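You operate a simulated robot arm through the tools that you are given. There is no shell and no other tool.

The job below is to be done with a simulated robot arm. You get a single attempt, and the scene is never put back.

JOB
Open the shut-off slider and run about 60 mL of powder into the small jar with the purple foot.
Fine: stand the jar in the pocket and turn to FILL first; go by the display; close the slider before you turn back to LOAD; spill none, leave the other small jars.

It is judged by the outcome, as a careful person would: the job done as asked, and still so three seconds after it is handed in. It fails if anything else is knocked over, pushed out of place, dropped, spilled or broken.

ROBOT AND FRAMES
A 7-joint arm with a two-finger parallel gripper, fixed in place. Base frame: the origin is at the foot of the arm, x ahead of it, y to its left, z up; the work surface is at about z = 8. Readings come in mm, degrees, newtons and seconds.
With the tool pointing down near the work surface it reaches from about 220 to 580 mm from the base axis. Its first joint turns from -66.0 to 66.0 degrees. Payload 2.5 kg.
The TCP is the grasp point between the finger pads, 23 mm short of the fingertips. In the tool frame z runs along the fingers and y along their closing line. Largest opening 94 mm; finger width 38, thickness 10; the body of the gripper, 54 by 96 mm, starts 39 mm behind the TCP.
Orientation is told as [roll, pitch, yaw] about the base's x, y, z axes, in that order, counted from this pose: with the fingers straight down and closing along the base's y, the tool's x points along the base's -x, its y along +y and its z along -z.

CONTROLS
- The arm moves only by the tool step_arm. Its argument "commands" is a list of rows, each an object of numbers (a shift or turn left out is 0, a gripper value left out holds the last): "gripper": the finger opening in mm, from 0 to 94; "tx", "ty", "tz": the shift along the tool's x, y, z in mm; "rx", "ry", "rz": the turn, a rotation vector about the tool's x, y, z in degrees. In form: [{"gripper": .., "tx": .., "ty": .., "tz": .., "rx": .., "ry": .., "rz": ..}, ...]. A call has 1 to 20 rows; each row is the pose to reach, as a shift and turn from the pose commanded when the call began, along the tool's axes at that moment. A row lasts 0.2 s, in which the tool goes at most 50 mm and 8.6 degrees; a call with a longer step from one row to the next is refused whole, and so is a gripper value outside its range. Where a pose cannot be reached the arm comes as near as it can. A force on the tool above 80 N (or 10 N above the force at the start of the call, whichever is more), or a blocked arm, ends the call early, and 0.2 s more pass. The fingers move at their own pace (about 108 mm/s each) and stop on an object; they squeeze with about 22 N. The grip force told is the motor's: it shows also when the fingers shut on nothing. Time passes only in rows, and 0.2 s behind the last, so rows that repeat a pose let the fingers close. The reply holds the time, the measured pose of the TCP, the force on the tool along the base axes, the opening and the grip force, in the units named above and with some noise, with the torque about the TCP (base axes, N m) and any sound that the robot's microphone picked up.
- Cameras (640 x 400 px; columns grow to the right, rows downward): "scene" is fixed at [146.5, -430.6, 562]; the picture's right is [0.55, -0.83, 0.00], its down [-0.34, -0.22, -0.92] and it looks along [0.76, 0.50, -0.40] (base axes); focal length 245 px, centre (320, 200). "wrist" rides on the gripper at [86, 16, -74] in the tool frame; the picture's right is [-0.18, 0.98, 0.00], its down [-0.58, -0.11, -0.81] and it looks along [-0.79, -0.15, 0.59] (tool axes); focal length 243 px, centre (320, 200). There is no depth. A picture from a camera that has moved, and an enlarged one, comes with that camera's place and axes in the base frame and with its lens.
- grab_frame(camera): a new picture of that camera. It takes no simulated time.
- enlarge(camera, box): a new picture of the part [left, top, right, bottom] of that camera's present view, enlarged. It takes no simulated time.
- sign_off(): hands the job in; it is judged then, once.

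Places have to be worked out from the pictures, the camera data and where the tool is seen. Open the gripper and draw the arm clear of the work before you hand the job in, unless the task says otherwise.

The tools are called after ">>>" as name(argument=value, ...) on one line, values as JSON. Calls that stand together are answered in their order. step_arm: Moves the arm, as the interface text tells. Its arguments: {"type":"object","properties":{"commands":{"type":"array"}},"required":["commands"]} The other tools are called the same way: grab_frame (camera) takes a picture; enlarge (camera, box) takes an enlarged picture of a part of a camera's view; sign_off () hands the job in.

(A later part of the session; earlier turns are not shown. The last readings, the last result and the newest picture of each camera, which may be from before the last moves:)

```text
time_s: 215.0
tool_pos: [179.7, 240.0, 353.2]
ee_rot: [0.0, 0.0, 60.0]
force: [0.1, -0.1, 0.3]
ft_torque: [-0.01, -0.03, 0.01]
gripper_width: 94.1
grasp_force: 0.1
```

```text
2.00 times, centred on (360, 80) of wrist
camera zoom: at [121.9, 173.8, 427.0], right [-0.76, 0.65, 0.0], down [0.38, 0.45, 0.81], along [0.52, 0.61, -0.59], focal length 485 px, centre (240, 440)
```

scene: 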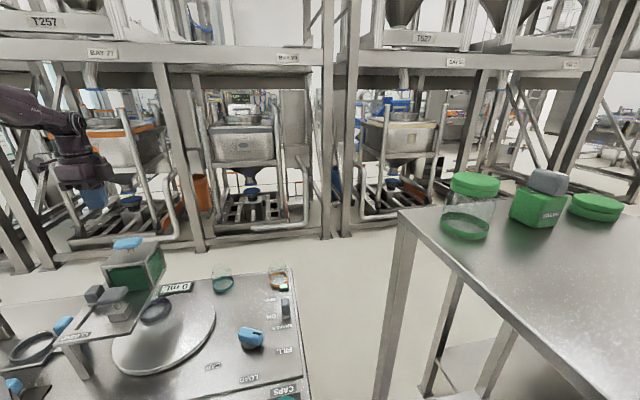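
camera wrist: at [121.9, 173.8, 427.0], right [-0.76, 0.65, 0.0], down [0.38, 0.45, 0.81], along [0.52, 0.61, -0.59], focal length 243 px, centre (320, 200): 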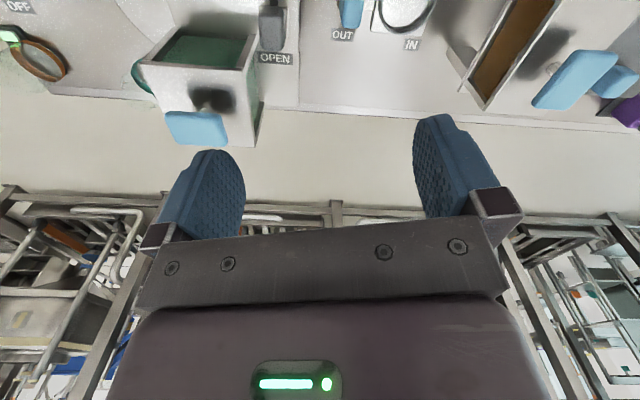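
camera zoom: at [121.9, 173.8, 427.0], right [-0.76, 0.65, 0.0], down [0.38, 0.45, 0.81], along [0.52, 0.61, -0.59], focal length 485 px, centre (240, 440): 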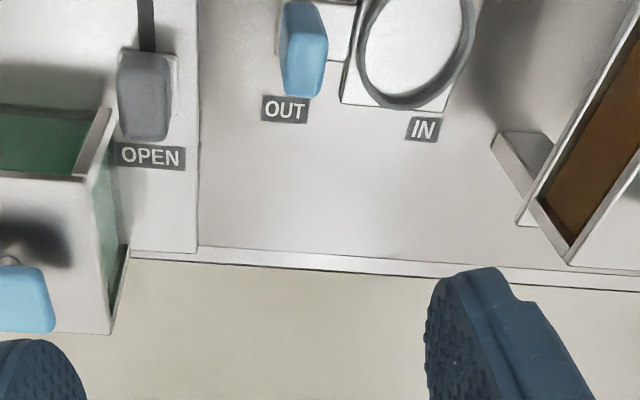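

Nothing else belongs to this machine. But one doubt remains: the "hard stop" of the slider at 50 mm could have been the box on my gripper's side touching the hopper's edge, not the slider's own end. I go back and grip the knob about 9 mm higher so that everything clears the hopper's roof.

>>> step_arm(commands=[{"ty": -2, "tz": 0, "rz": 7.5}, {"ty": -5, "tz": 0, "rz": 15}, {"ty": -8, "tz": 0, "rz": 22.5}, {"ty": -11, "tz": 0, "rz": 30}, {"ty": -14, "tz": 0, "rz": 37.5}, {"ty": -17, "tz": 5, "rz": 45}, {"ty": -20, "tz": 10, "rz": 52.5}, {"ty": -23, "tz": 15, "rz": 60}, {"ty": -26, "tz": 20, "rz": 67.5}, {"ty": -29, "tz": 25, "rz": 75}, {"ty": -32, "tz": 30, "rz": 82.5}, {"ty": -35, "tz": 36, "rz": 90}, {"tx": 1, "ty": -37, "tz": 42, "rz": 97.5}, {"tx": 2.2, "ty": -39.2, "tz": 48, "rz": 105.4}, {"tx": 2.2, "ty": -39.2, "tz": 48, "rz": 105.4}])

>>> grab_frame(camera="wrist")

```text
time_s: 218.2
tool_pos: [211.9, 218.8, 305.5]
ee_rot: [0.0, 0.1, -45.5]
force: [0.0, -0.1, 0.0]
ft_torque: [-0.02, 0.05, 0.0]
gripper_width: 93.9
grasp_force: 0.1
```

```text
taken
camera wrist: at [162.8, 292.0, 379.0], right [0.83, 0.56, 0.0], down [0.33, -0.49, 0.81], along [0.45, -0.67, -0.59], focal length 243 px, centre (320, 200)
```

wrist: 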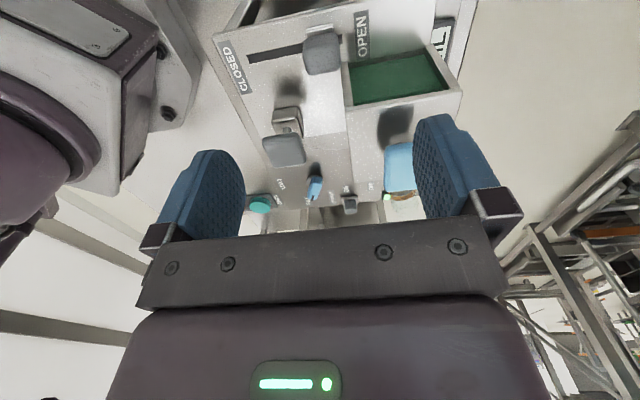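

I descend with 60 mm opening to z ≈ 176 and grip the upper part of the cap.

>>> step_arm(commands=[{"tx": 1, "tz": 25, "gripper": 60}, {"tx": 1, "tz": 60}, {"tx": 1, "tz": 95}, {"tx": 1, "tz": 120}, {"tx": 1, "tz": 129.5}, {"tx": 1, "tz": 129.5}, {"tx": 1, "tz": 129.5, "gripper": 40}, {"tx": 1, "tz": 129.5, "gripper": 20}, {"tx": 1, "tz": 129.5, "gripper": 20}])

>>> grab_frame(camera="wrist")

>>> enlarge(camera="scene", box=[80, 230, 240, 330])

```text
time_s: 220.2
tool_pos: [211.7, 220.0, 175.3]
ee_rot: [0.0, -0.1, -45.2]
force: [1.4, -1.0, -7.2]
ft_torque: [0.21, -0.05, 0.26]
gripper_width: 31.3
grasp_force: 45.0
```

```text
taken
camera wrist: at [162.2, 292.2, 249.7], right [0.83, 0.56, 0.0], down [0.33, -0.49, 0.81], along [0.45, -0.67, -0.59], focal length 243 px, centre (320, 200)
```

wrist: 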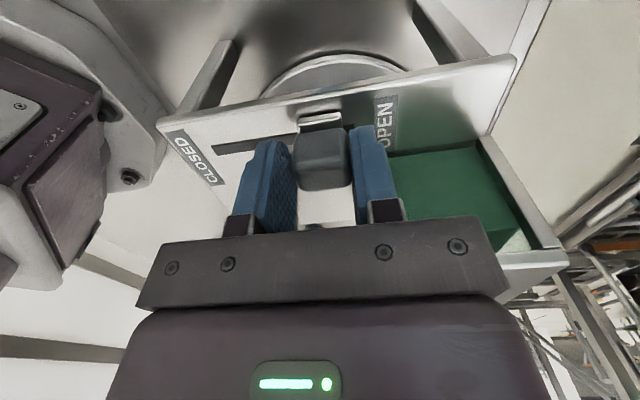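

```text
4.00 times, centred on (160, 280) of scene
camera zoom: at [146.5, -430.6, 562.0], right [0.55, -0.83, 0.0], down [-0.34, -0.22, -0.92], along [0.76, 0.5, -0.4], focal length 981 px, centre (960, -120)
```

zoom: 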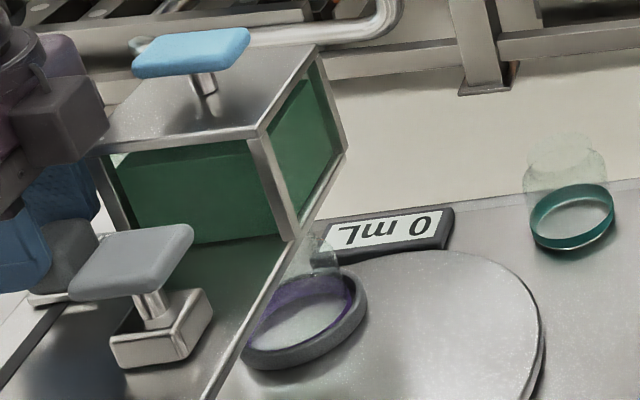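

Gripped higher. I push on towards OPEN in 2 mm steps and check the display each time.

>>> step_arm(commands=[{"ty": 1.2}, {"ty": 2.5}])

>>> enlarge(camera="scene", box=[80, 230, 240, 330])

```text
time_s: 220.8
tool_pos: [212.7, 219.8, 176.2]
ee_rot: [-0.3, 0.0, -45.5]
force: [-10.9, -13.5, 12.7]
ft_torque: [-0.03, 0.17, 0.17]
gripper_width: 31.3
grasp_force: 44.2
```

```text
4.00 times, centred on (160, 280) of scene
camera zoom: at [146.4, -430.7, 562.0], right [0.55, -0.83, 0.0], down [-0.34, -0.22, -0.92], along [0.76, 0.5, -0.4], focal length 981 px, centre (960, -120)
```

zoom: 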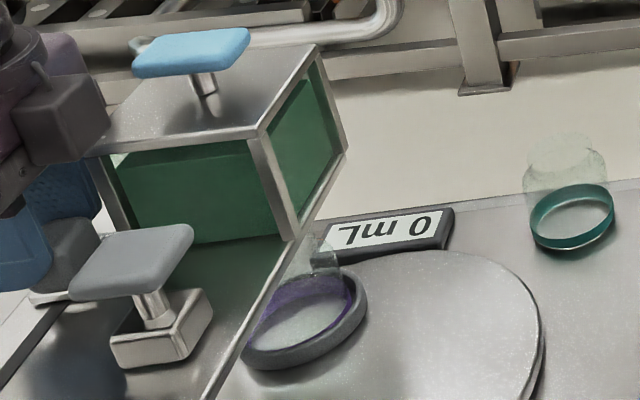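

The stop is at exactly the same place, so the slider really is fully open. I ease off and look closely at jar and spout area once more.

>>> step_arm(commands=[{"ty": -1.5}, {"ty": -2.5}])

>>> enlarge(camera="scene", box=[135, 275, 185, 325])

```text
time_s: 221.4
tool_pos: [212.2, 219.7, 176.2]
ee_rot: [0.1, 0.0, -45.4]
force: [0.7, -4.3, -4.2]
ft_torque: [-0.43, -0.23, 0.33]
gripper_width: 31.0
grasp_force: 44.7
```

```text
8.00 times, centred on (160, 300) of scene
camera zoom: at [146.5, -430.6, 562.0], right [0.55, -0.83, 0.0], down [-0.34, -0.22, -0.92], along [0.76, 0.5, -0.4], focal length 1962 px, centre (1600, -600)
```

zoom: 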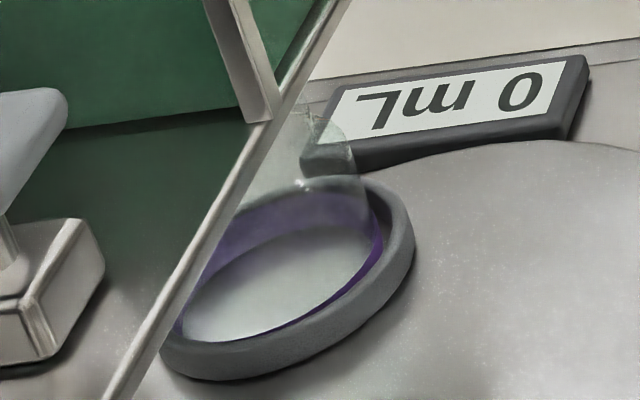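

While holding the knob with everything on, I test dwelling at intermediate openings, since earlier I only passed them briefly: first about 38 mm.

>>> step_arm(commands=[{"ty": -5}, {"ty": -11}, {"ty": -11}, {"ty": -11}, {"ty": -11}, {"ty": -11}, {"ty": -11}, {"ty": -11}])

>>> enlarge(camera="scene", box=[80, 230, 240, 330])

>>> step_arm(commands=[{"ty": -5}, {"ty": -11}, {"ty": -11}, {"ty": -11}, {"ty": -11}, {"ty": -11}, {"ty": -11}, {"ty": -11}])

>>> enlarge(camera="scene", box=[80, 230, 240, 330])

```text
time_s: 223.2
tool_pos: [205.3, 211.4, 175.9]
ee_rot: [0.1, 0.0, -45.5]
force: [5.0, -5.7, 15.8]
ft_torque: [-0.29, -0.33, 0.37]
gripper_width: 31.5
grasp_force: 45.3
```

```text
4.00 times, centred on (160, 280) of scene
camera zoom: at [146.4, -430.6, 562.0], right [0.55, -0.83, 0.0], down [-0.34, -0.22, -0.92], along [0.76, 0.5, -0.4], focal length 981 px, centre (960, -120)
```

zoom: 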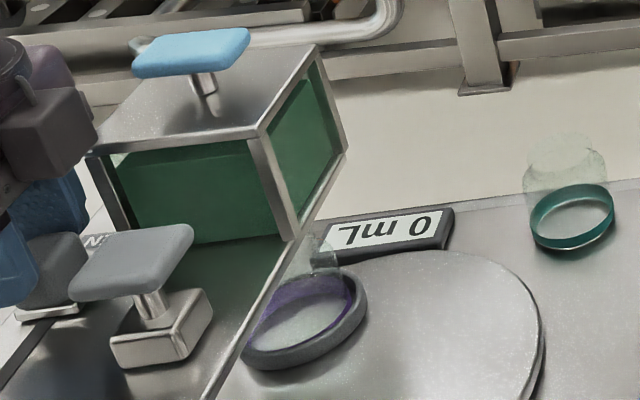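

```text
time_s: 225.0
tool_pos: [196.0, 203.6, 175.9]
ee_rot: [-0.1, 0.0, -45.4]
force: [13.2, -14.2, 14.5]
ft_torque: [-0.33, -0.33, 0.32]
gripper_width: 31.4
grasp_force: 45.1
```

```text
4.00 times, centred on (160, 280) of scene
camera zoom: at [146.4, -430.6, 562.0], right [0.55, -0.83, 0.0], down [-0.34, -0.22, -0.92], along [0.76, 0.5, -0.4], focal length 981 px, centre (960, -120)
```

zoom: 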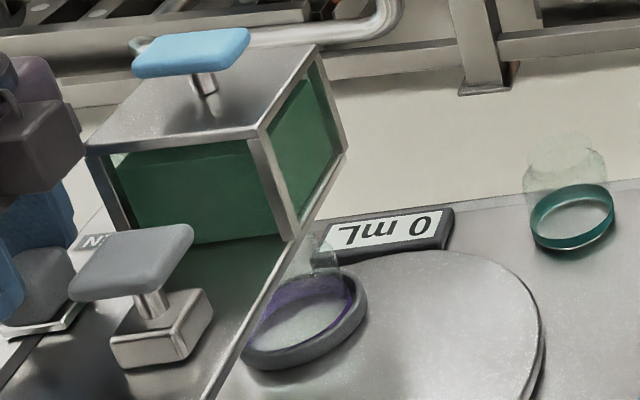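

No flow at any opening. Comparing zooms, though, the jar has shifted by 2–3 mm at its top within the ring, so it may be wedged in the pocket rather than standing on its floor, and the machine may not see a jar. I close the slider fully and will return to LOAD to reseat the jar.

>>> step_arm(commands=[{"ty": -4, "tx": -0.5}, {"ty": -9, "tx": -0.7}, {"ty": -14, "tx": -0.7}, {"ty": -19, "tx": -0.7}, {"ty": -24, "tx": -0.7}, {"ty": -27.5, "tx": -0.7}, {"ty": -28.8, "tx": -0.7}, {"ty": -28.8, "tx": -0.7}])

>>> grab_frame(camera="wrist")

```text
time_s: 226.8
tool_pos: [176.7, 184.2, 175.1]
ee_rot: [0.1, -0.1, -45.3]
force: [8.3, 3.5, 3.0]
ft_torque: [0.07, 0.19, 0.54]
gripper_width: 31.4
grasp_force: 45.3
```

```text
taken
camera wrist: at [126.5, 256.8, 249.4], right [0.83, 0.56, 0.0], down [0.33, -0.49, 0.81], along [0.45, -0.67, -0.59], focal length 243 px, centre (320, 200)
```

wrist: 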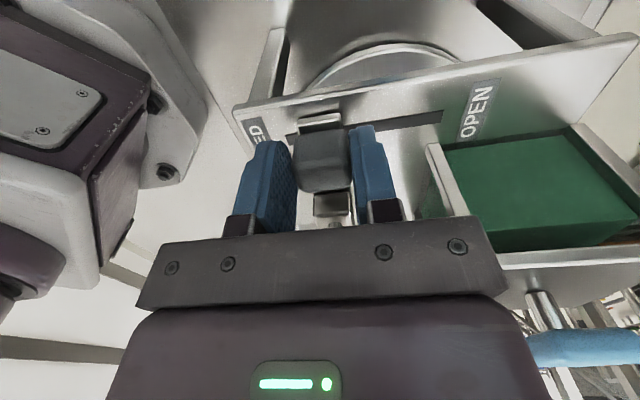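

Closed, with the end stop felt. I release, rise and go to the dial.

>>> step_arm(commands=[{"ty": 0.8}, {"ty": 0.8, "gripper": 45}, {"ty": 0.8, "gripper": 70}, {"ty": 0.8, "tz": -20, "gripper": 90}, {"ty": 0.8, "tz": -60, "gripper": 94}, {"ty": 0.8, "tz": -105}, {"ty": 0.8, "tz": -128}])

>>> enlarge(camera="scene", box=[45, 230, 205, 330])

>>> step_arm(commands=[{"tx": -14, "ty": -2, "tz": 0}, {"tx": -42, "ty": -4.6, "tz": 0, "rz": -5}, {"tx": -72, "ty": -8, "tz": 0, "rz": -11}, {"tx": -102, "ty": -11, "tz": 0, "rz": -17}, {"tx": -132, "ty": -14, "tz": 0, "rz": -23}, {"tx": -162, "ty": -17.6, "tz": 0, "rz": -29}, {"tx": -192, "ty": -21, "tz": 5, "rz": -35}, {"tx": -222, "ty": -24, "tz": 15, "rz": -41}, {"tx": -252, "ty": -27.5, "tz": 30, "rz": -48}, {"tx": -282, "ty": -30.7, "tz": 50, "rz": -55}, {"tx": -310, "ty": -33.8, "tz": 75, "rz": -61}, {"tx": -333, "ty": -35, "tz": 100, "rz": -67}, {"tx": -333, "ty": -35, "tz": 100, "rz": -67}])

>>> grab_frame(camera="wrist")

```text
time_s: 228.4
tool_pos: [176.2, 183.6, 304.5]
ee_rot: [0.1, 0.1, -45.3]
force: [-0.9, -0.1, 0.0]
ft_torque: [0.03, 0.0, -0.01]
gripper_width: 93.9
grasp_force: 0.1
```

```text
4.00 times, centred on (125, 280) of scene
camera zoom: at [146.5, -430.6, 562.0], right [0.55, -0.83, 0.0], down [-0.34, -0.22, -0.92], along [0.76, 0.5, -0.4], focal length 981 px, centre (1100, -120)
```

zoom: 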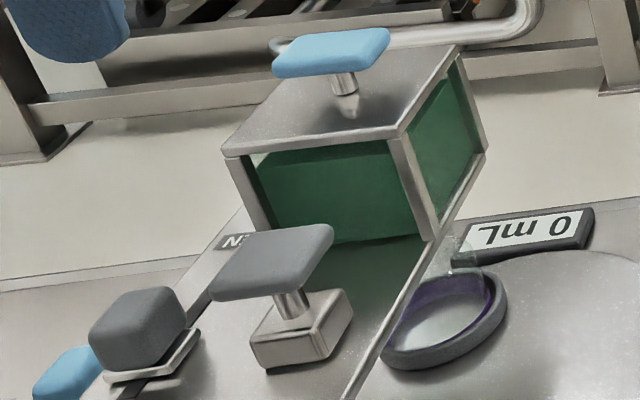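

```text
time_s: 231.2
tool_pos: [386.4, -77.6, 205.1]
ee_rot: [0.0, 0.0, 21.7]
force: [0.1, 0.0, 1.2]
ft_torque: [0.01, 0.01, -0.01]
gripper_width: 93.8
grasp_force: 0.1
```

```text
taken
camera wrist: at [299.1, -94.2, 277.8], right [-0.19, 0.98, 0.0], down [0.58, 0.11, 0.81], along [0.79, 0.15, -0.59], focal length 243 px, centre (320, 200)
```

wrist: 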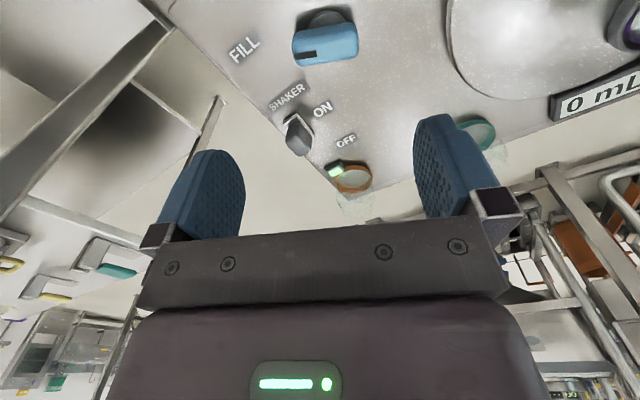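

Over the dial; display 0 mL, slider closed. I descend and grip the bar to turn it back to LOAD.

>>> step_arm(commands=[{"tx": -4.6, "ty": 3.7, "tz": 40}, {"tx": -4.6, "ty": 3.7, "tz": 85}, {"tx": -4.6, "ty": 3.7, "tz": 130}, {"tx": -4.6, "ty": 3.7, "tz": 155}, {"tx": -4.6, "ty": 3.7, "tz": 161.5}, {"tx": -4.6, "ty": 3.7, "tz": 161.5, "gripper": 70}, {"tx": -4.6, "ty": 3.7, "tz": 161.5, "gripper": 45}, {"tx": -4.6, "ty": 3.7, "tz": 161.5, "gripper": 45}, {"tx": -4.6, "ty": 3.7, "tz": 161.5, "gripper": 45}])

>>> grab_frame(camera="wrist")

```text
time_s: 233.2
tool_pos: [389.2, -72.1, 42.7]
ee_rot: [0.0, 0.0, 21.6]
force: [8.4, -3.7, -16.1]
ft_torque: [0.27, 0.03, -0.21]
gripper_width: 60.4
grasp_force: 45.2
```

```text
taken
camera wrist: at [302.4, -89.1, 115.5], right [-0.19, 0.98, 0.0], down [0.58, 0.11, 0.81], along [0.79, 0.15, -0.59], focal length 243 px, centre (320, 200)
```

wrist: 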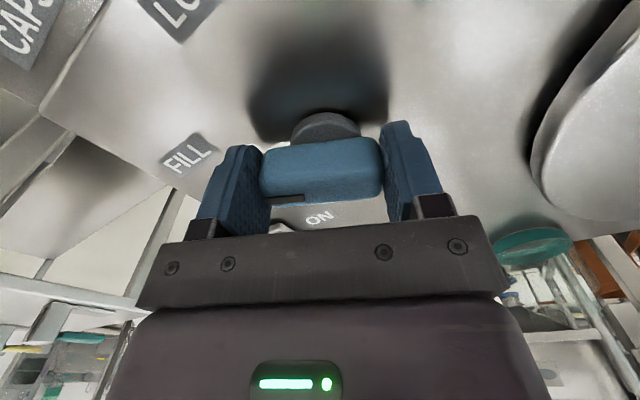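

Gripped. I turn smoothly back towards LOAD in two halves, keeping the pace gentle for the jar.

>>> step_arm(commands=[{"rz": 1.5}, {"rz": 4, "tx": 0.2}, {"rz": 7.5, "tx": 0.4, "ty": 0.1}, {"rz": 11.5, "tx": 0.6, "ty": 0.1}, {"rz": 15.5, "tx": 0.8, "ty": 0.2}, {"rz": 19.5, "tx": 1.0, "ty": 0.2}, {"rz": 23.5, "tx": 1.2, "ty": 0.3}, {"rz": 27.5, "tx": 1.4, "ty": 0.4}, {"rz": 30.5, "tx": 1.5, "ty": 0.5}, {"rz": 32, "tx": 1.6, "ty": 0.55}, {"rz": 32, "tx": 1.6, "ty": 0.55}])

>>> enlarge(camera="scene", box=[90, 230, 310, 390])

```text
time_s: 235.6
tool_pos: [387.6, -71.3, 43.1]
ee_rot: [0.1, 0.1, -10.3]
force: [8.4, 18.6, -15.4]
ft_torque: [-1.07, -0.25, 0.06]
gripper_width: 59.5
grasp_force: 45.0
```

```text
2.50 times, centred on (200, 310) of scene
camera zoom: at [146.5, -430.6, 562.0], right [0.55, -0.83, 0.0], down [-0.34, -0.22, -0.92], along [0.76, 0.5, -0.4], focal length 613 px, centre (620, -75)
```

zoom: 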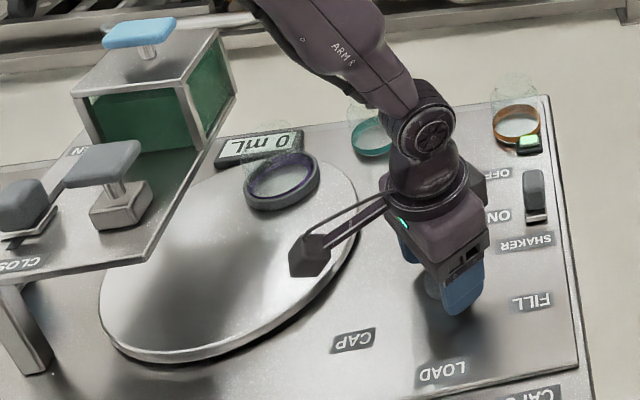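

Half way; the jar is in the open now, so I zoom in on how it sits in the ring.

>>> enlarge(camera="scene", box=[165, 270, 215, 320])

```text
8.00 times, centred on (190, 295) of scene
camera zoom: at [146.5, -430.6, 562.0], right [0.55, -0.83, 0.0], down [-0.34, -0.22, -0.92], along [0.76, 0.5, -0.4], focal length 1962 px, centre (1360, -560)
```

zoom: 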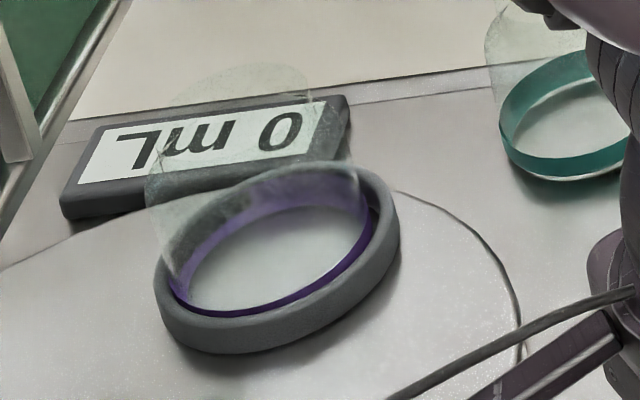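

The jar seems to sit slightly off and perhaps a little high in the ring. I continue turning to LOAD.

>>> step_arm(commands=[{"rz": 1.5, "ty": 0.8}, {"rz": 4, "tx": 0.2, "ty": 1.2}, {"rz": 7.5, "tx": 0.4, "ty": 1.3}, {"rz": 11.5, "tx": 0.5, "ty": 1.4}, {"rz": 15.5, "tx": 0.6, "ty": 1.5}, {"rz": 19.5, "tx": 0.7, "ty": 1.6}, {"rz": 23.5, "tx": 0.8, "ty": 1.7}, {"rz": 27.5, "tx": 0.9, "ty": 1.8}, {"rz": 30.5, "tx": 1.0, "ty": 1.9}, {"rz": 31.7, "tx": 1.0, "ty": 1.9}, {"rz": 31.7, "tx": 1.0, "ty": 1.9}])

>>> enlarge(camera="scene", box=[90, 230, 310, 390])

>>> enlarge(camera="scene", box=[165, 280, 225, 340])

```text
time_s: 238.0
tool_pos: [386.5, -68.5, 43.7]
ee_rot: [0.1, 0.2, -42.0]
force: [0.2, 22.0, 14.1]
ft_torque: [0.29, 1.17, 0.01]
gripper_width: 59.8
grasp_force: 44.6
```

```text
2.50 times, centred on (200, 310) of scene
camera zoom: at [146.4, -430.6, 562.0], right [0.55, -0.83, 0.0], down [-0.34, -0.22, -0.92], along [0.76, 0.5, -0.4], focal length 613 px, centre (620, -75)
```

zoom: 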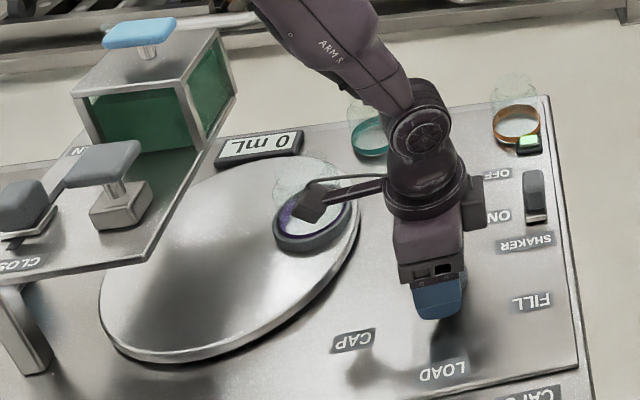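

```text
6.67 times, centred on (195, 310) of scene
camera zoom: at [146.4, -430.6, 562.0], right [0.55, -0.83, 0.0], down [-0.34, -0.22, -0.92], along [0.76, 0.5, -0.4], focal length 1635 px, centre (1153, -533)
```

zoom: 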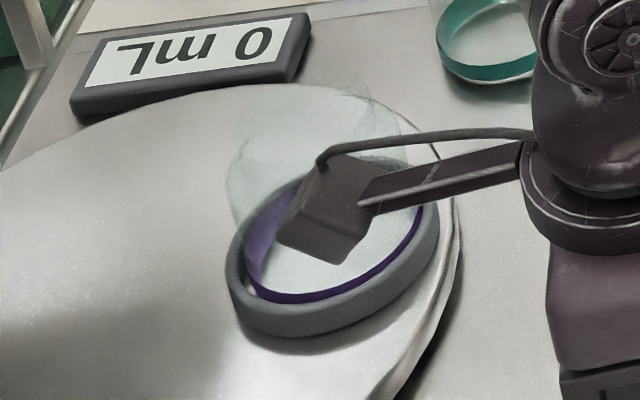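

The dial is back at LOAD. The jar stands loosely in the ring with some play. I release the dial, rise and inspect jar and pocket from above.

>>> step_arm(commands=[{"ty": -1.5}, {"ty": -1.5, "gripper": 70}, {"ty": -1.5, "gripper": 94}, {"ty": -1.5, "gripper": 94}, {"ty": -1.5, "tz": -30}, {"ty": -1.5, "tz": -75}, {"ty": -1.5, "tz": -120}, {"ty": -1.5, "tz": -165}, {"ty": -1.5, "tz": -165}])

>>> enlarge(camera="scene", box=[165, 280, 225, 340])

>>> enlarge(camera="wrist", box=[200, 0, 440, 150])

```text
time_s: 240.0
tool_pos: [384.2, -71.8, 208.6]
ee_rot: [-0.1, 0.0, -42.1]
force: [-0.2, 0.4, -0.5]
ft_torque: [0.01, 0.03, -0.02]
gripper_width: 93.8
grasp_force: 0.2
```

```text
6.67 times, centred on (195, 310) of scene
camera zoom: at [146.5, -430.6, 562.0], right [0.55, -0.83, 0.0], down [-0.34, -0.22, -0.92], along [0.76, 0.5, -0.4], focal length 1635 px, centre (1153, -533)
```

zoom: 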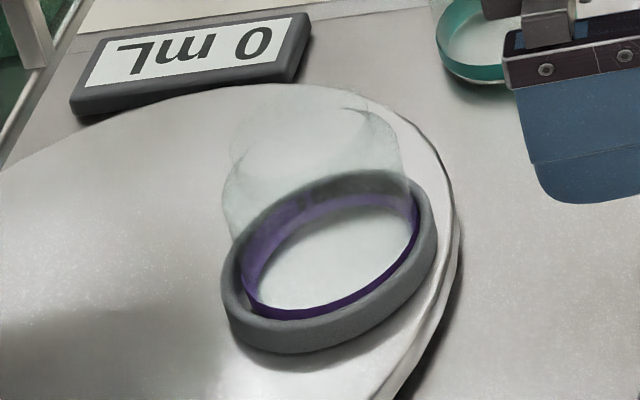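

```text
2.67 times, centred on (320, 75) of wrist
camera zoom: at [331.6, -2.1, 281.0], right [0.8, 0.61, 0.0], down [0.36, -0.47, 0.81], along [0.49, -0.64, -0.59], focal length 647 px, centre (320, 533)
```

zoom: 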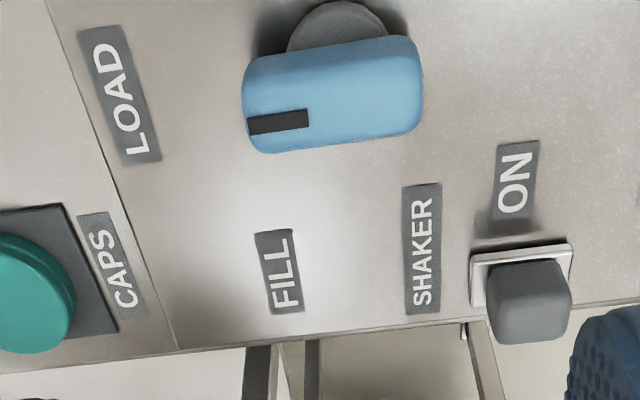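

I look very closely at the hopper's lower edge and the slider carriage for any detail I may have missed.

>>> enlarge(camera="scene", box=[140, 240, 180, 300])

>>> enlarge(camera="scene", box=[50, 290, 110, 345])

>>> enlarge(camera="scene", box=[60, 320, 180, 400])

```text
6.67 times, centred on (160, 270) of scene
camera zoom: at [146.5, -430.6, 562.0], right [0.55, -0.83, 0.0], down [-0.34, -0.22, -0.92], along [0.76, 0.5, -0.4], focal length 1635 px, centre (1387, -267)
```

zoom: 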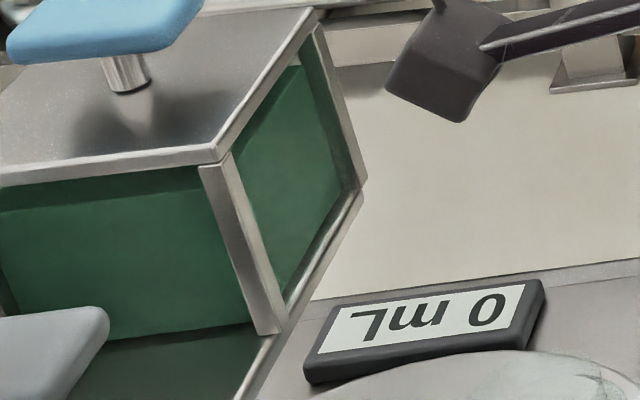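

```text
7.27 times, centred on (80, 318) of scene
camera zoom: at [146.5, -430.6, 562.0], right [0.55, -0.83, 0.0], down [-0.34, -0.22, -0.92], along [0.76, 0.5, -0.4], focal length 1784 px, centre (2066, -654)
```

zoom: 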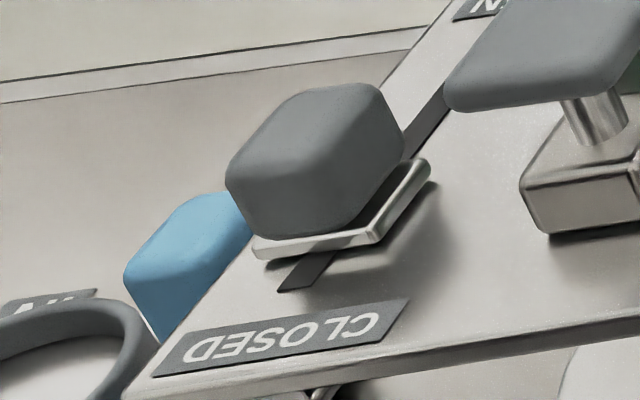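

```text
5.00 times, centred on (120, 360) of scene
camera zoom: at [146.5, -430.6, 562.0], right [0.55, -0.83, 0.0], down [-0.34, -0.22, -0.92], along [0.76, 0.5, -0.4], focal length 1226 px, centre (1320, -600)
```

zoom: 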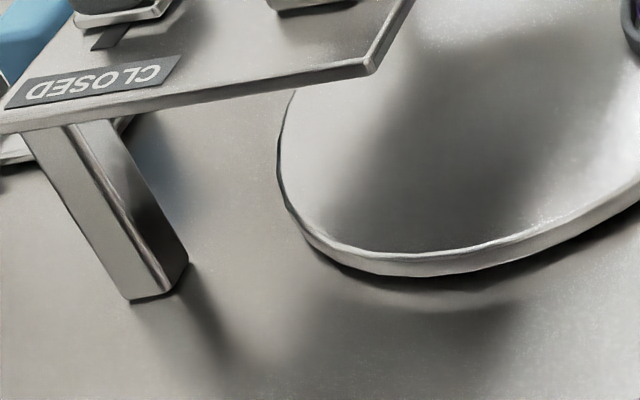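

Nothing new there. I now measure the jar's position in the pocket from above at LOAD, as before when placing it.

>>> step_arm(commands=[{"tx": 11, "ty": 8, "rz": -7.5}, {"tx": 23, "ty": 16, "rz": -15}, {"tx": 35, "ty": 24, "rz": -22.5}, {"tx": 47, "ty": 32, "rz": -30}, {"tx": 59, "ty": 40, "rz": -37.5}, {"tx": 71, "ty": 49, "rz": -45}, {"tx": 83, "ty": 57, "rz": -52.5}, {"tx": 95, "ty": 66, "rz": -60}, {"tx": 107, "ty": 74, "rz": -67.5}, {"tx": 119, "ty": 82, "rz": -75}, {"tx": 128.9, "ty": 89.5, "rz": -82}, {"tx": 128.9, "ty": 89.5, "rz": -82}])

>>> grab_frame(camera="wrist")

>>> enlarge(camera="wrist", box=[250, 0, 390, 110])

```text
time_s: 242.6
tool_pos: [349.9, 82.4, 208.5]
ee_rot: [0.0, 0.1, 40.1]
force: [0.1, -0.5, 1.1]
ft_torque: [0.02, 0.01, -0.01]
gripper_width: 94.1
grasp_force: 0.0
```

```text
taken
camera wrist: at [272.6, 38.2, 281.3], right [-0.49, 0.87, 0.0], down [0.52, 0.29, 0.81], along [0.7, 0.4, -0.59], focal length 243 px, centre (320, 200)
```

wrist: 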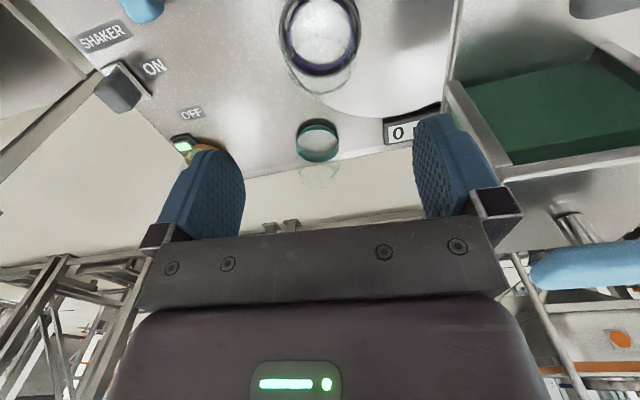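

```text
3.64 times, centred on (320, 55) of wrist
camera zoom: at [272.6, 38.2, 281.3], right [-0.49, 0.87, 0.0], down [0.52, 0.29, 0.81], along [0.7, 0.4, -0.59], focal length 882 px, centre (320, 727)
```

zoom: 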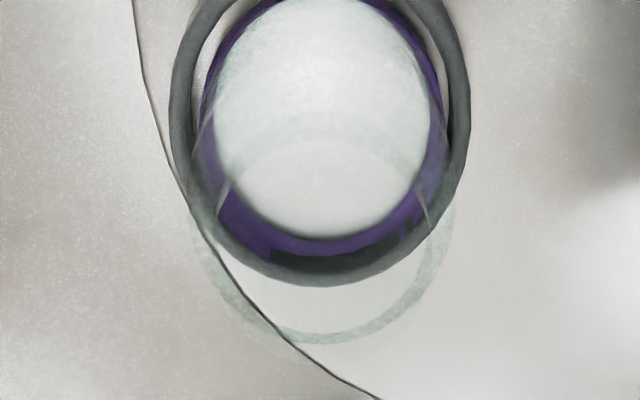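

The jar is well centred in the ring with only about 2 mm of play, so it is seated properly. I run the sequence again from LOAD with the shaker on: back to the dial first.

>>> step_arm(commands=[{"tx": 6, "ty": -12, "rz": 7.6}, {"tx": 12, "ty": -25, "rz": 15.2}, {"tx": 18.5, "ty": -38, "rz": 22.8}, {"tx": 25, "ty": -50, "rz": 30.4}, {"tx": 31.5, "ty": -63, "rz": 38}, {"tx": 38, "ty": -76, "rz": 45.6}, {"tx": 44.5, "ty": -89, "rz": 53.2}, {"tx": 51, "ty": -102, "rz": 60.8}, {"tx": 57.5, "ty": -115, "rz": 68.4}, {"tx": 64, "ty": -128, "rz": 76}, {"tx": 69.9, "ty": -139.9, "rz": 83}, {"tx": 69.9, "ty": -139.9, "rz": 83}])

>>> enlarge(camera="wrist", box=[240, 0, 400, 100])

```text
time_s: 245.2
tool_pos: [386.1, -71.6, 207.9]
ee_rot: [0.0, 0.0, -43.2]
force: [0.4, -0.1, 0.0]
ft_torque: [0.01, 0.0, 0.01]
gripper_width: 94.1
grasp_force: 0.0
```

```text
4.00 times, centred on (320, 50) of wrist
camera zoom: at [333.8, -0.3, 281.3], right [0.81, 0.59, 0.0], down [0.35, -0.48, 0.81], along [0.48, -0.65, -0.59], focal length 970 px, centre (320, 800)
```

zoom: 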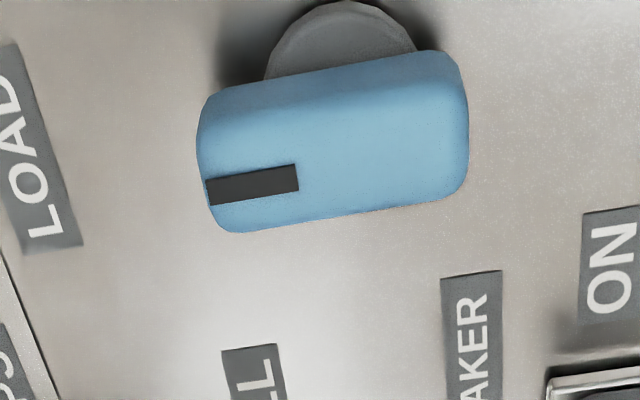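

I correct by about 2.7 mm and descend to grip the bar.

>>> step_arm(commands=[{"ty": 2.7, "tz": 40}, {"ty": 2.7, "tz": 85}, {"ty": 2.7, "tz": 130}, {"ty": 2.7, "tz": 158}, {"ty": 2.7, "tz": 164.5}, {"ty": 2.7, "tz": 164.5, "gripper": 70}, {"ty": 2.7, "tz": 164.5, "gripper": 45}, {"ty": 2.7, "tz": 164.5, "gripper": 45}, {"ty": 2.7, "tz": 164.5, "gripper": 45}])

```text
time_s: 247.2
tool_pos: [387.1, -68.6, 42.0]
ee_rot: [0.0, 0.0, -43.1]
force: [3.6, 4.4, -10.2]
ft_torque: [-0.15, -0.13, -0.07]
gripper_width: 59.9
grasp_force: 45.3
```

Balanced. I turn smoothly to FILL again.

>>> step_arm(commands=[{"rz": -1.5}, {"rz": -4, "tx": -0.1}, {"rz": -7.5, "tx": -0.2}, {"rz": -11.5, "tx": -0.4}, {"rz": -15.5, "tx": -0.5}, {"rz": -19.5, "tx": -0.7}, {"rz": -23.5, "tx": -0.8}, {"rz": -27.5, "tx": -0.9}, {"rz": -31.5, "tx": -1.0}, {"rz": -34, "tx": -1.1, "ty": -0.3}, {"rz": -34, "tx": -1.1, "ty": -0.3}])

>>> step_arm(commands=[{"rz": -1.5, "ty": -0.5}, {"rz": -4, "tx": -0.1, "ty": -0.8}, {"rz": -7.5, "tx": -0.2, "ty": -1}, {"rz": -11.5, "tx": -0.4, "ty": -1}, {"rz": -15.5, "tx": -0.5, "ty": -1.2}, {"rz": -19.5, "tx": -0.6, "ty": -1.4}, {"rz": -23.5, "tx": -0.7, "ty": -1.6}, {"rz": -26.5, "tx": -0.7, "ty": -1.8}, {"rz": -29, "tx": -0.7, "ty": -1.8}, {"rz": -30.3, "tx": -0.7, "ty": -1.8}, {"rz": -30.3, "tx": -0.7, "ty": -1.8}])

>>> enlarge(camera="scene", box=[80, 230, 320, 390])

```text
time_s: 249.6
tool_pos: [387.3, -71.2, 42.7]
ee_rot: [-0.1, 0.1, -9.1]
force: [-2.2, -10.1, -11.4]
ft_torque: [0.67, 1.27, -0.04]
gripper_width: 59.9
grasp_force: 44.5
```

```text
time_s: 252.0
tool_pos: [389.5, -72.2, 42.4]
ee_rot: [-0.1, -0.1, 21.1]
force: [12.5, -11.9, -22.3]
ft_torque: [0.84, -0.04, -1.17]
gripper_width: 59.9
grasp_force: 45.4
```

```text
2.50 times, centred on (200, 310) of scene
camera zoom: at [146.6, -430.6, 562.0], right [0.55, -0.83, 0.0], down [-0.34, -0.22, -0.92], along [0.76, 0.5, -0.4], focal length 613 px, centre (620, -75)
```

zoom: 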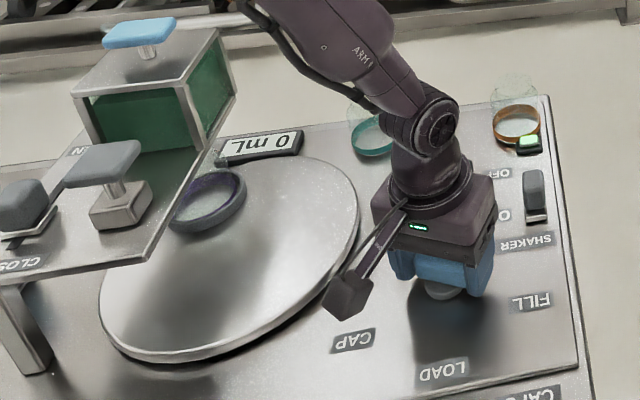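

At the FILL stop. I ease off, release and go to the slider.

>>> step_arm(commands=[{"rz": 0.8}, {"rz": 1.4}, {"rz": 1.4, "gripper": 70}, {"rz": 1.4, "gripper": 94}, {"rz": 1.4, "gripper": 94}, {"rz": 1.4, "tz": -30}, {"rz": 1.4, "tz": -75}, {"rz": 1.4, "tz": -120}, {"rz": 1.4, "tz": -165}, {"rz": 1.4, "tz": -210}, {"rz": 1.4, "tz": -260}])

>>> step_arm(commands=[{"tx": 1, "ty": 16, "rz": 4}, {"tx": 2, "ty": 42, "rz": 8}, {"tx": 4, "ty": 70, "rz": 13}, {"tx": 8, "ty": 98, "rz": 18}, {"tx": 15, "ty": 127, "rz": 23}, {"tx": 26, "ty": 155, "rz": 28}, {"tx": 38, "ty": 183, "rz": 33}, {"tx": 50, "ty": 211, "rz": 38}, {"tx": 62, "ty": 238, "rz": 44}, {"tx": 75, "ty": 264, "rz": 50}, {"tx": 88, "ty": 290, "rz": 56}, {"tx": 98, "ty": 308, "rz": 62}, {"tx": 105.5, "ty": 316.7, "rz": 66}, {"tx": 105.5, "ty": 316.7, "rz": 66}])

>>> grab_frame(camera="wrist")

```text
time_s: 254.4
tool_pos: [389.0, -71.4, 304.2]
ee_rot: [0.2, 0.1, 19.8]
force: [0.1, 0.8, 0.4]
ft_torque: [0.02, 0.03, -0.01]
gripper_width: 94.1
grasp_force: 0.1
```

```text
time_s: 257.4
tool_pos: [180.6, 190.0, 303.9]
ee_rot: [0.1, 0.0, -46.1]
force: [1.6, 0.2, 0.3]
ft_torque: [0.03, 0.01, 0.02]
gripper_width: 94.1
grasp_force: 0.0
```

```text
taken
camera wrist: at [133.2, 263.8, 377.0], right [0.84, 0.55, 0.0], down [0.32, -0.49, 0.81], along [0.44, -0.68, -0.59], focal length 243 px, centre (320, 200)
```

wrist: 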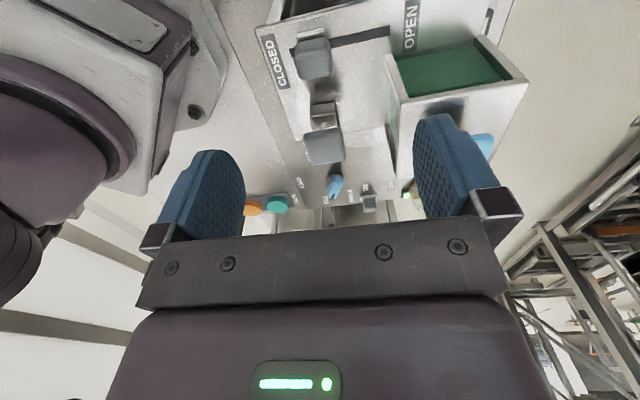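

I correct by about 8.6 mm along the slot, descend and grip the knob.

>>> step_arm(commands=[{"tx": -1.2, "ty": -8.6, "rz": -0.7, "tz": 25}, {"tx": -1.2, "ty": -8.6, "rz": -0.7, "tz": 60}, {"tx": -1.2, "ty": -8.6, "rz": -0.7, "tz": 95}, {"tx": -1.2, "ty": -8.6, "rz": -0.7, "tz": 122}, {"tx": -1.2, "ty": -8.6, "rz": -0.7, "tz": 136}, {"tx": -1.2, "ty": -8.6, "rz": -0.7, "tz": 136}, {"tx": -1.2, "ty": -8.6, "rz": -0.7, "tz": 136, "gripper": 60}, {"tx": -1.2, "ty": -8.6, "rz": -0.7, "tz": 136, "gripper": 30}, {"tx": -1.2, "ty": -8.6, "rz": -0.7, "tz": 136, "gripper": 20}, {"tx": -1.2, "ty": -8.6, "rz": -0.7, "tz": 136, "gripper": 20}])

>>> enlarge(camera="scene", box=[80, 230, 240, 330])

```text
time_s: 259.6
tool_pos: [176.9, 183.6, 168.4]
ee_rot: [0.1, 0.0, -45.4]
force: [5.5, 2.3, -11.1]
ft_torque: [0.22, 0.06, 0.64]
gripper_width: 31.6
grasp_force: 44.3
```

```text
4.00 times, centred on (160, 280) of scene
camera zoom: at [146.5, -430.6, 562.0], right [0.55, -0.83, 0.0], down [-0.34, -0.22, -0.92], along [0.76, 0.5, -0.4], focal length 981 px, centre (960, -120)
```

zoom: 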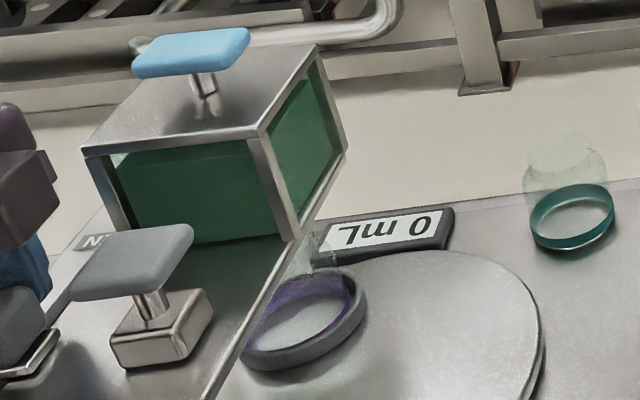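

Everything is set from scratch with the shaker on. I open in steps of about 8 mm, checking the display.

>>> step_arm(commands=[{"ty": 3}, {"ty": 8}, {"ty": 13}])

>>> enlarge(camera="scene", box=[80, 230, 240, 330])

>>> step_arm(commands=[{"ty": 5}, {"ty": 10}, {"ty": 12}])

>>> enlarge(camera="scene", box=[80, 230, 240, 330])

```text
time_s: 260.4
tool_pos: [185.6, 192.6, 166.6]
ee_rot: [-0.2, 0.0, -45.4]
force: [-2.5, 3.7, -12.1]
ft_torque: [-0.59, -0.55, 0.43]
gripper_width: 31.5
grasp_force: 45.5
```

```text
4.00 times, centred on (160, 280) of scene
camera zoom: at [146.5, -430.6, 562.0], right [0.55, -0.83, 0.0], down [-0.34, -0.22, -0.92], along [0.76, 0.5, -0.4], focal length 981 px, centre (960, -120)
```

zoom: 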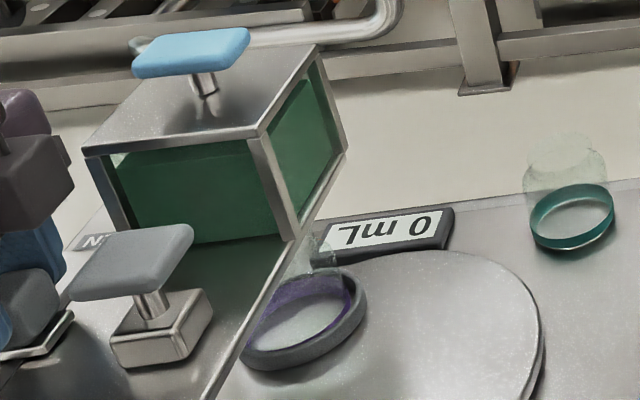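

```text
time_s: 261.2
tool_pos: [192.4, 201.1, 167.0]
ee_rot: [-0.1, 0.0, -45.3]
force: [-7.8, 6.5, -16.5]
ft_torque: [-0.09, 0.08, 0.38]
gripper_width: 31.6
grasp_force: 45.0
```

```text
4.00 times, centred on (160, 280) of scene
camera zoom: at [146.5, -430.6, 562.0], right [0.55, -0.83, 0.0], down [-0.34, -0.22, -0.92], along [0.76, 0.5, -0.4], focal length 981 px, centre (960, -120)
```

zoom: 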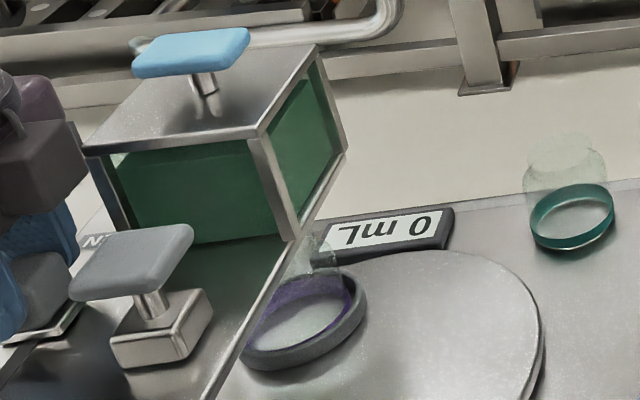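

>>> step_arm(commands=[{"ty": 4, "tx": 0.5}, {"ty": 9, "tx": 0.7}, {"ty": 12, "tx": 0.7}])

>>> enlarge(camera="scene", box=[80, 230, 240, 330])

>>> step_arm(commands=[{"ty": 4}, {"ty": 9}, {"ty": 12}, {"ty": 12}, {"ty": 12}])

>>> enlarge(camera="scene", box=[80, 230, 240, 330])

```text
time_s: 262.0
tool_pos: [203.2, 210.7, 166.9]
ee_rot: [-0.2, 0.1, -45.4]
force: [-5.5, 5.0, -18.5]
ft_torque: [0.09, -0.1, 0.5]
gripper_width: 31.6
grasp_force: 45.1
```

```text
4.00 times, centred on (160, 280) of scene
camera zoom: at [146.5, -430.6, 562.0], right [0.55, -0.83, 0.0], down [-0.34, -0.22, -0.92], along [0.76, 0.5, -0.4], focal length 981 px, centre (960, -120)
```

zoom: 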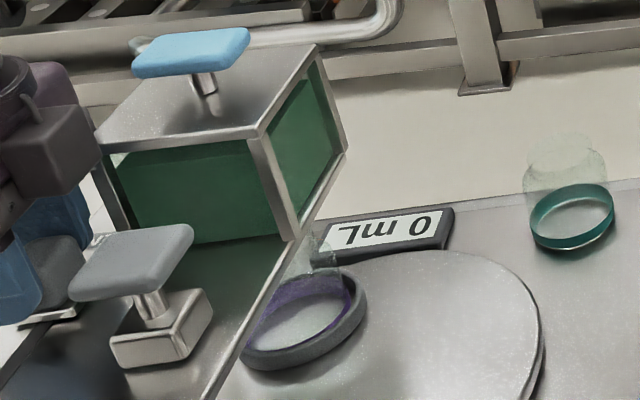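

```text
time_s: 263.2
tool_pos: [211.3, 217.0, 167.3]
ee_rot: [-0.1, 0.1, -45.5]
force: [1.6, 0.5, -27.1]
ft_torque: [0.03, -0.09, 0.64]
gripper_width: 31.6
grasp_force: 45.1
```

```text
4.00 times, centred on (160, 280) of scene
camera zoom: at [146.5, -430.5, 562.1], right [0.55, -0.83, 0.0], down [-0.34, -0.22, -0.92], along [0.76, 0.5, -0.4], focal length 981 px, centre (960, -120)
```

zoom: 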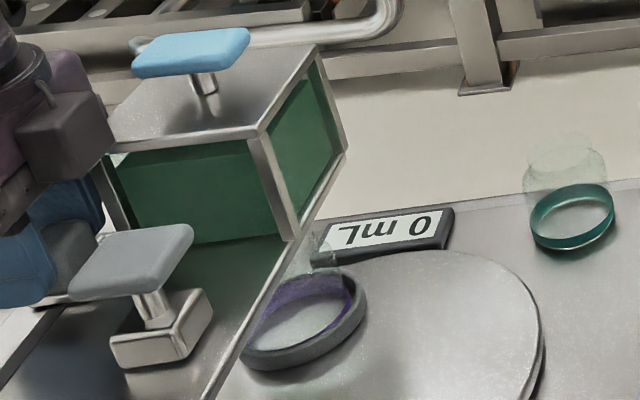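

Still nothing at the full opening. Holding the knob ready to close, I now simply wait longer than before under these conditions, checking every two seconds.

>>> step_arm(commands=[{"ty": 1.2, "tz": 1}, {"ty": 1.2, "tz": 1}, {"ty": 1.2, "tz": 1}, {"ty": 1.2, "tz": 1}, {"ty": 1.2, "tz": 1}, {"ty": 1.2, "tz": 1}, {"ty": 1.2, "tz": 1}, {"ty": 1.2, "tz": 1}, {"ty": 1.2, "tz": 1}, {"ty": 1.2, "tz": 1}, {"ty": 1.2, "tz": 1}, {"ty": 1.2, "tz": 1}])

>>> enlarge(camera="scene", box=[140, 270, 220, 320])

>>> step_arm(commands=[{"ty": 0}, {"ty": 0}, {"ty": 0}, {"ty": 0}, {"ty": 0}, {"ty": 0}, {"ty": 0}, {"ty": 0}, {"ty": 0}, {"ty": 0}, {"ty": 0}, {"ty": 0}])

>>> enlarge(camera="scene", box=[140, 270, 220, 320])

```text
time_s: 265.8
tool_pos: [212.1, 220.2, 166.8]
ee_rot: [0.1, 0.1, -45.5]
force: [9.8, -11.8, 30.4]
ft_torque: [-0.47, -0.46, 0.53]
gripper_width: 31.5
grasp_force: 44.7
```

```text
8.00 times, centred on (180, 295) of scene
camera zoom: at [146.4, -430.7, 562.0], right [0.55, -0.83, 0.0], down [-0.34, -0.22, -0.92], along [0.76, 0.5, -0.4], focal length 1962 px, centre (1440, -560)
```

zoom: 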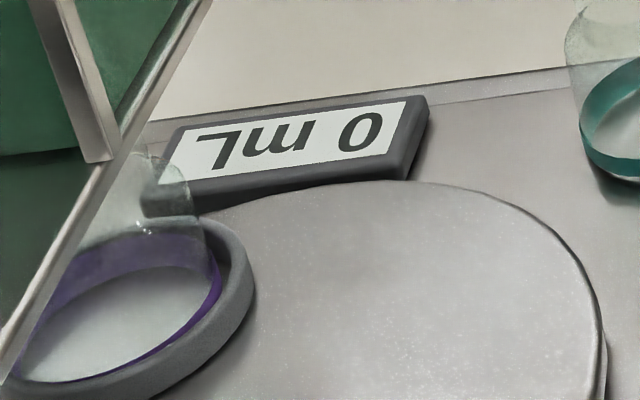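

```text
time_s: 268.4
tool_pos: [211.7, 219.7, 167.5]
ee_rot: [0.2, 0.1, -45.6]
force: [15.7, -11.7, 33.0]
ft_torque: [-0.79, -1.06, 0.6]
gripper_width: 31.5
grasp_force: 44.4
```

```text
8.00 times, centred on (180, 295) of scene
camera zoom: at [146.4, -430.7, 562.0], right [0.55, -0.83, 0.0], down [-0.34, -0.22, -0.92], along [0.76, 0.5, -0.4], focal length 1962 px, centre (1440, -560)
```

zoom: 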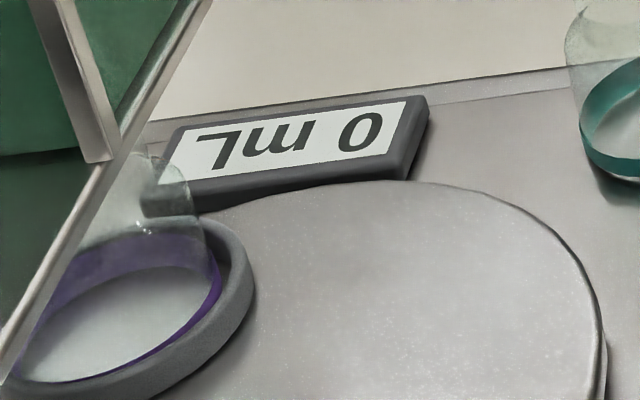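

Twenty more seconds bring nothing. I close the slider fully again, then use the wrist camera for a closer look at the box marked VALVE, the only labelled control I have not examined.

>>> step_arm(commands=[{"ty": -2, "tz": -1}, {"ty": -6, "tz": -1, "tx": -0.6}, {"ty": -11, "tz": -1, "tx": -0.6}, {"ty": -16, "tz": -1, "tx": -0.6}, {"ty": -21, "tz": -1, "tx": -0.6}, {"ty": -26, "tz": -1, "tx": -0.6}, {"ty": -31, "tz": -1, "tx": -0.6}, {"ty": -36, "tz": -1, "tx": -0.6}, {"ty": -41, "tz": -1, "tx": -0.6}, {"ty": -46, "tz": -1, "tx": -0.6}, {"ty": -49.5, "tz": -1, "tx": -0.6}, {"ty": -51, "tz": -1, "tx": -0.6}, {"ty": -51, "tz": -1, "tx": -0.6}])

>>> step_arm(commands=[{"ty": 0.6}, {"ty": 0.6, "gripper": 45}, {"ty": 0.6, "gripper": 70}, {"ty": 0.6, "tz": -20, "gripper": 90}, {"ty": 0.6, "tz": -60, "gripper": 94}, {"ty": 0.6, "tz": -105}, {"ty": 0.6, "tz": -140}])

>>> enlarge(camera="wrist", box=[220, 0, 440, 140])

```text
time_s: 271.2
tool_pos: [176.4, 183.3, 167.5]
ee_rot: [0.1, 0.0, -45.4]
force: [-3.1, 14.2, -26.6]
ft_torque: [0.16, 0.41, 0.55]
gripper_width: 31.4
grasp_force: 45.1
```

```text
time_s: 272.8
tool_pos: [176.9, 183.2, 308.6]
ee_rot: [0.0, 0.1, -45.5]
force: [0.0, 0.4, 0.2]
ft_torque: [-0.06, 0.0, -0.02]
gripper_width: 94.1
grasp_force: 0.1
```

```text
2.86 times, centred on (330, 70) of wrist
camera zoom: at [126.7, 256.8, 381.7], right [0.83, 0.56, 0.0], down [0.33, -0.49, 0.81], along [0.45, -0.67, -0.59], focal length 693 px, centre (291, 571)
```

zoom: 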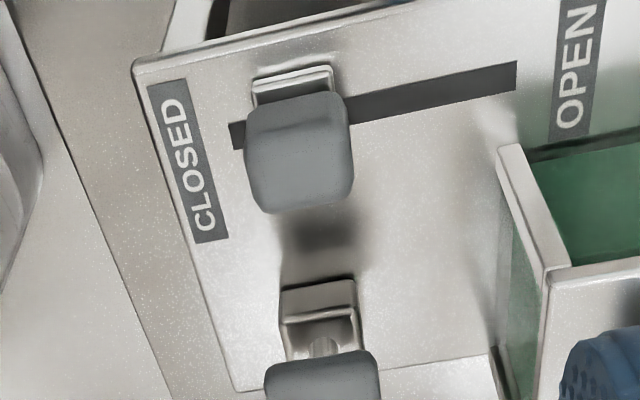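

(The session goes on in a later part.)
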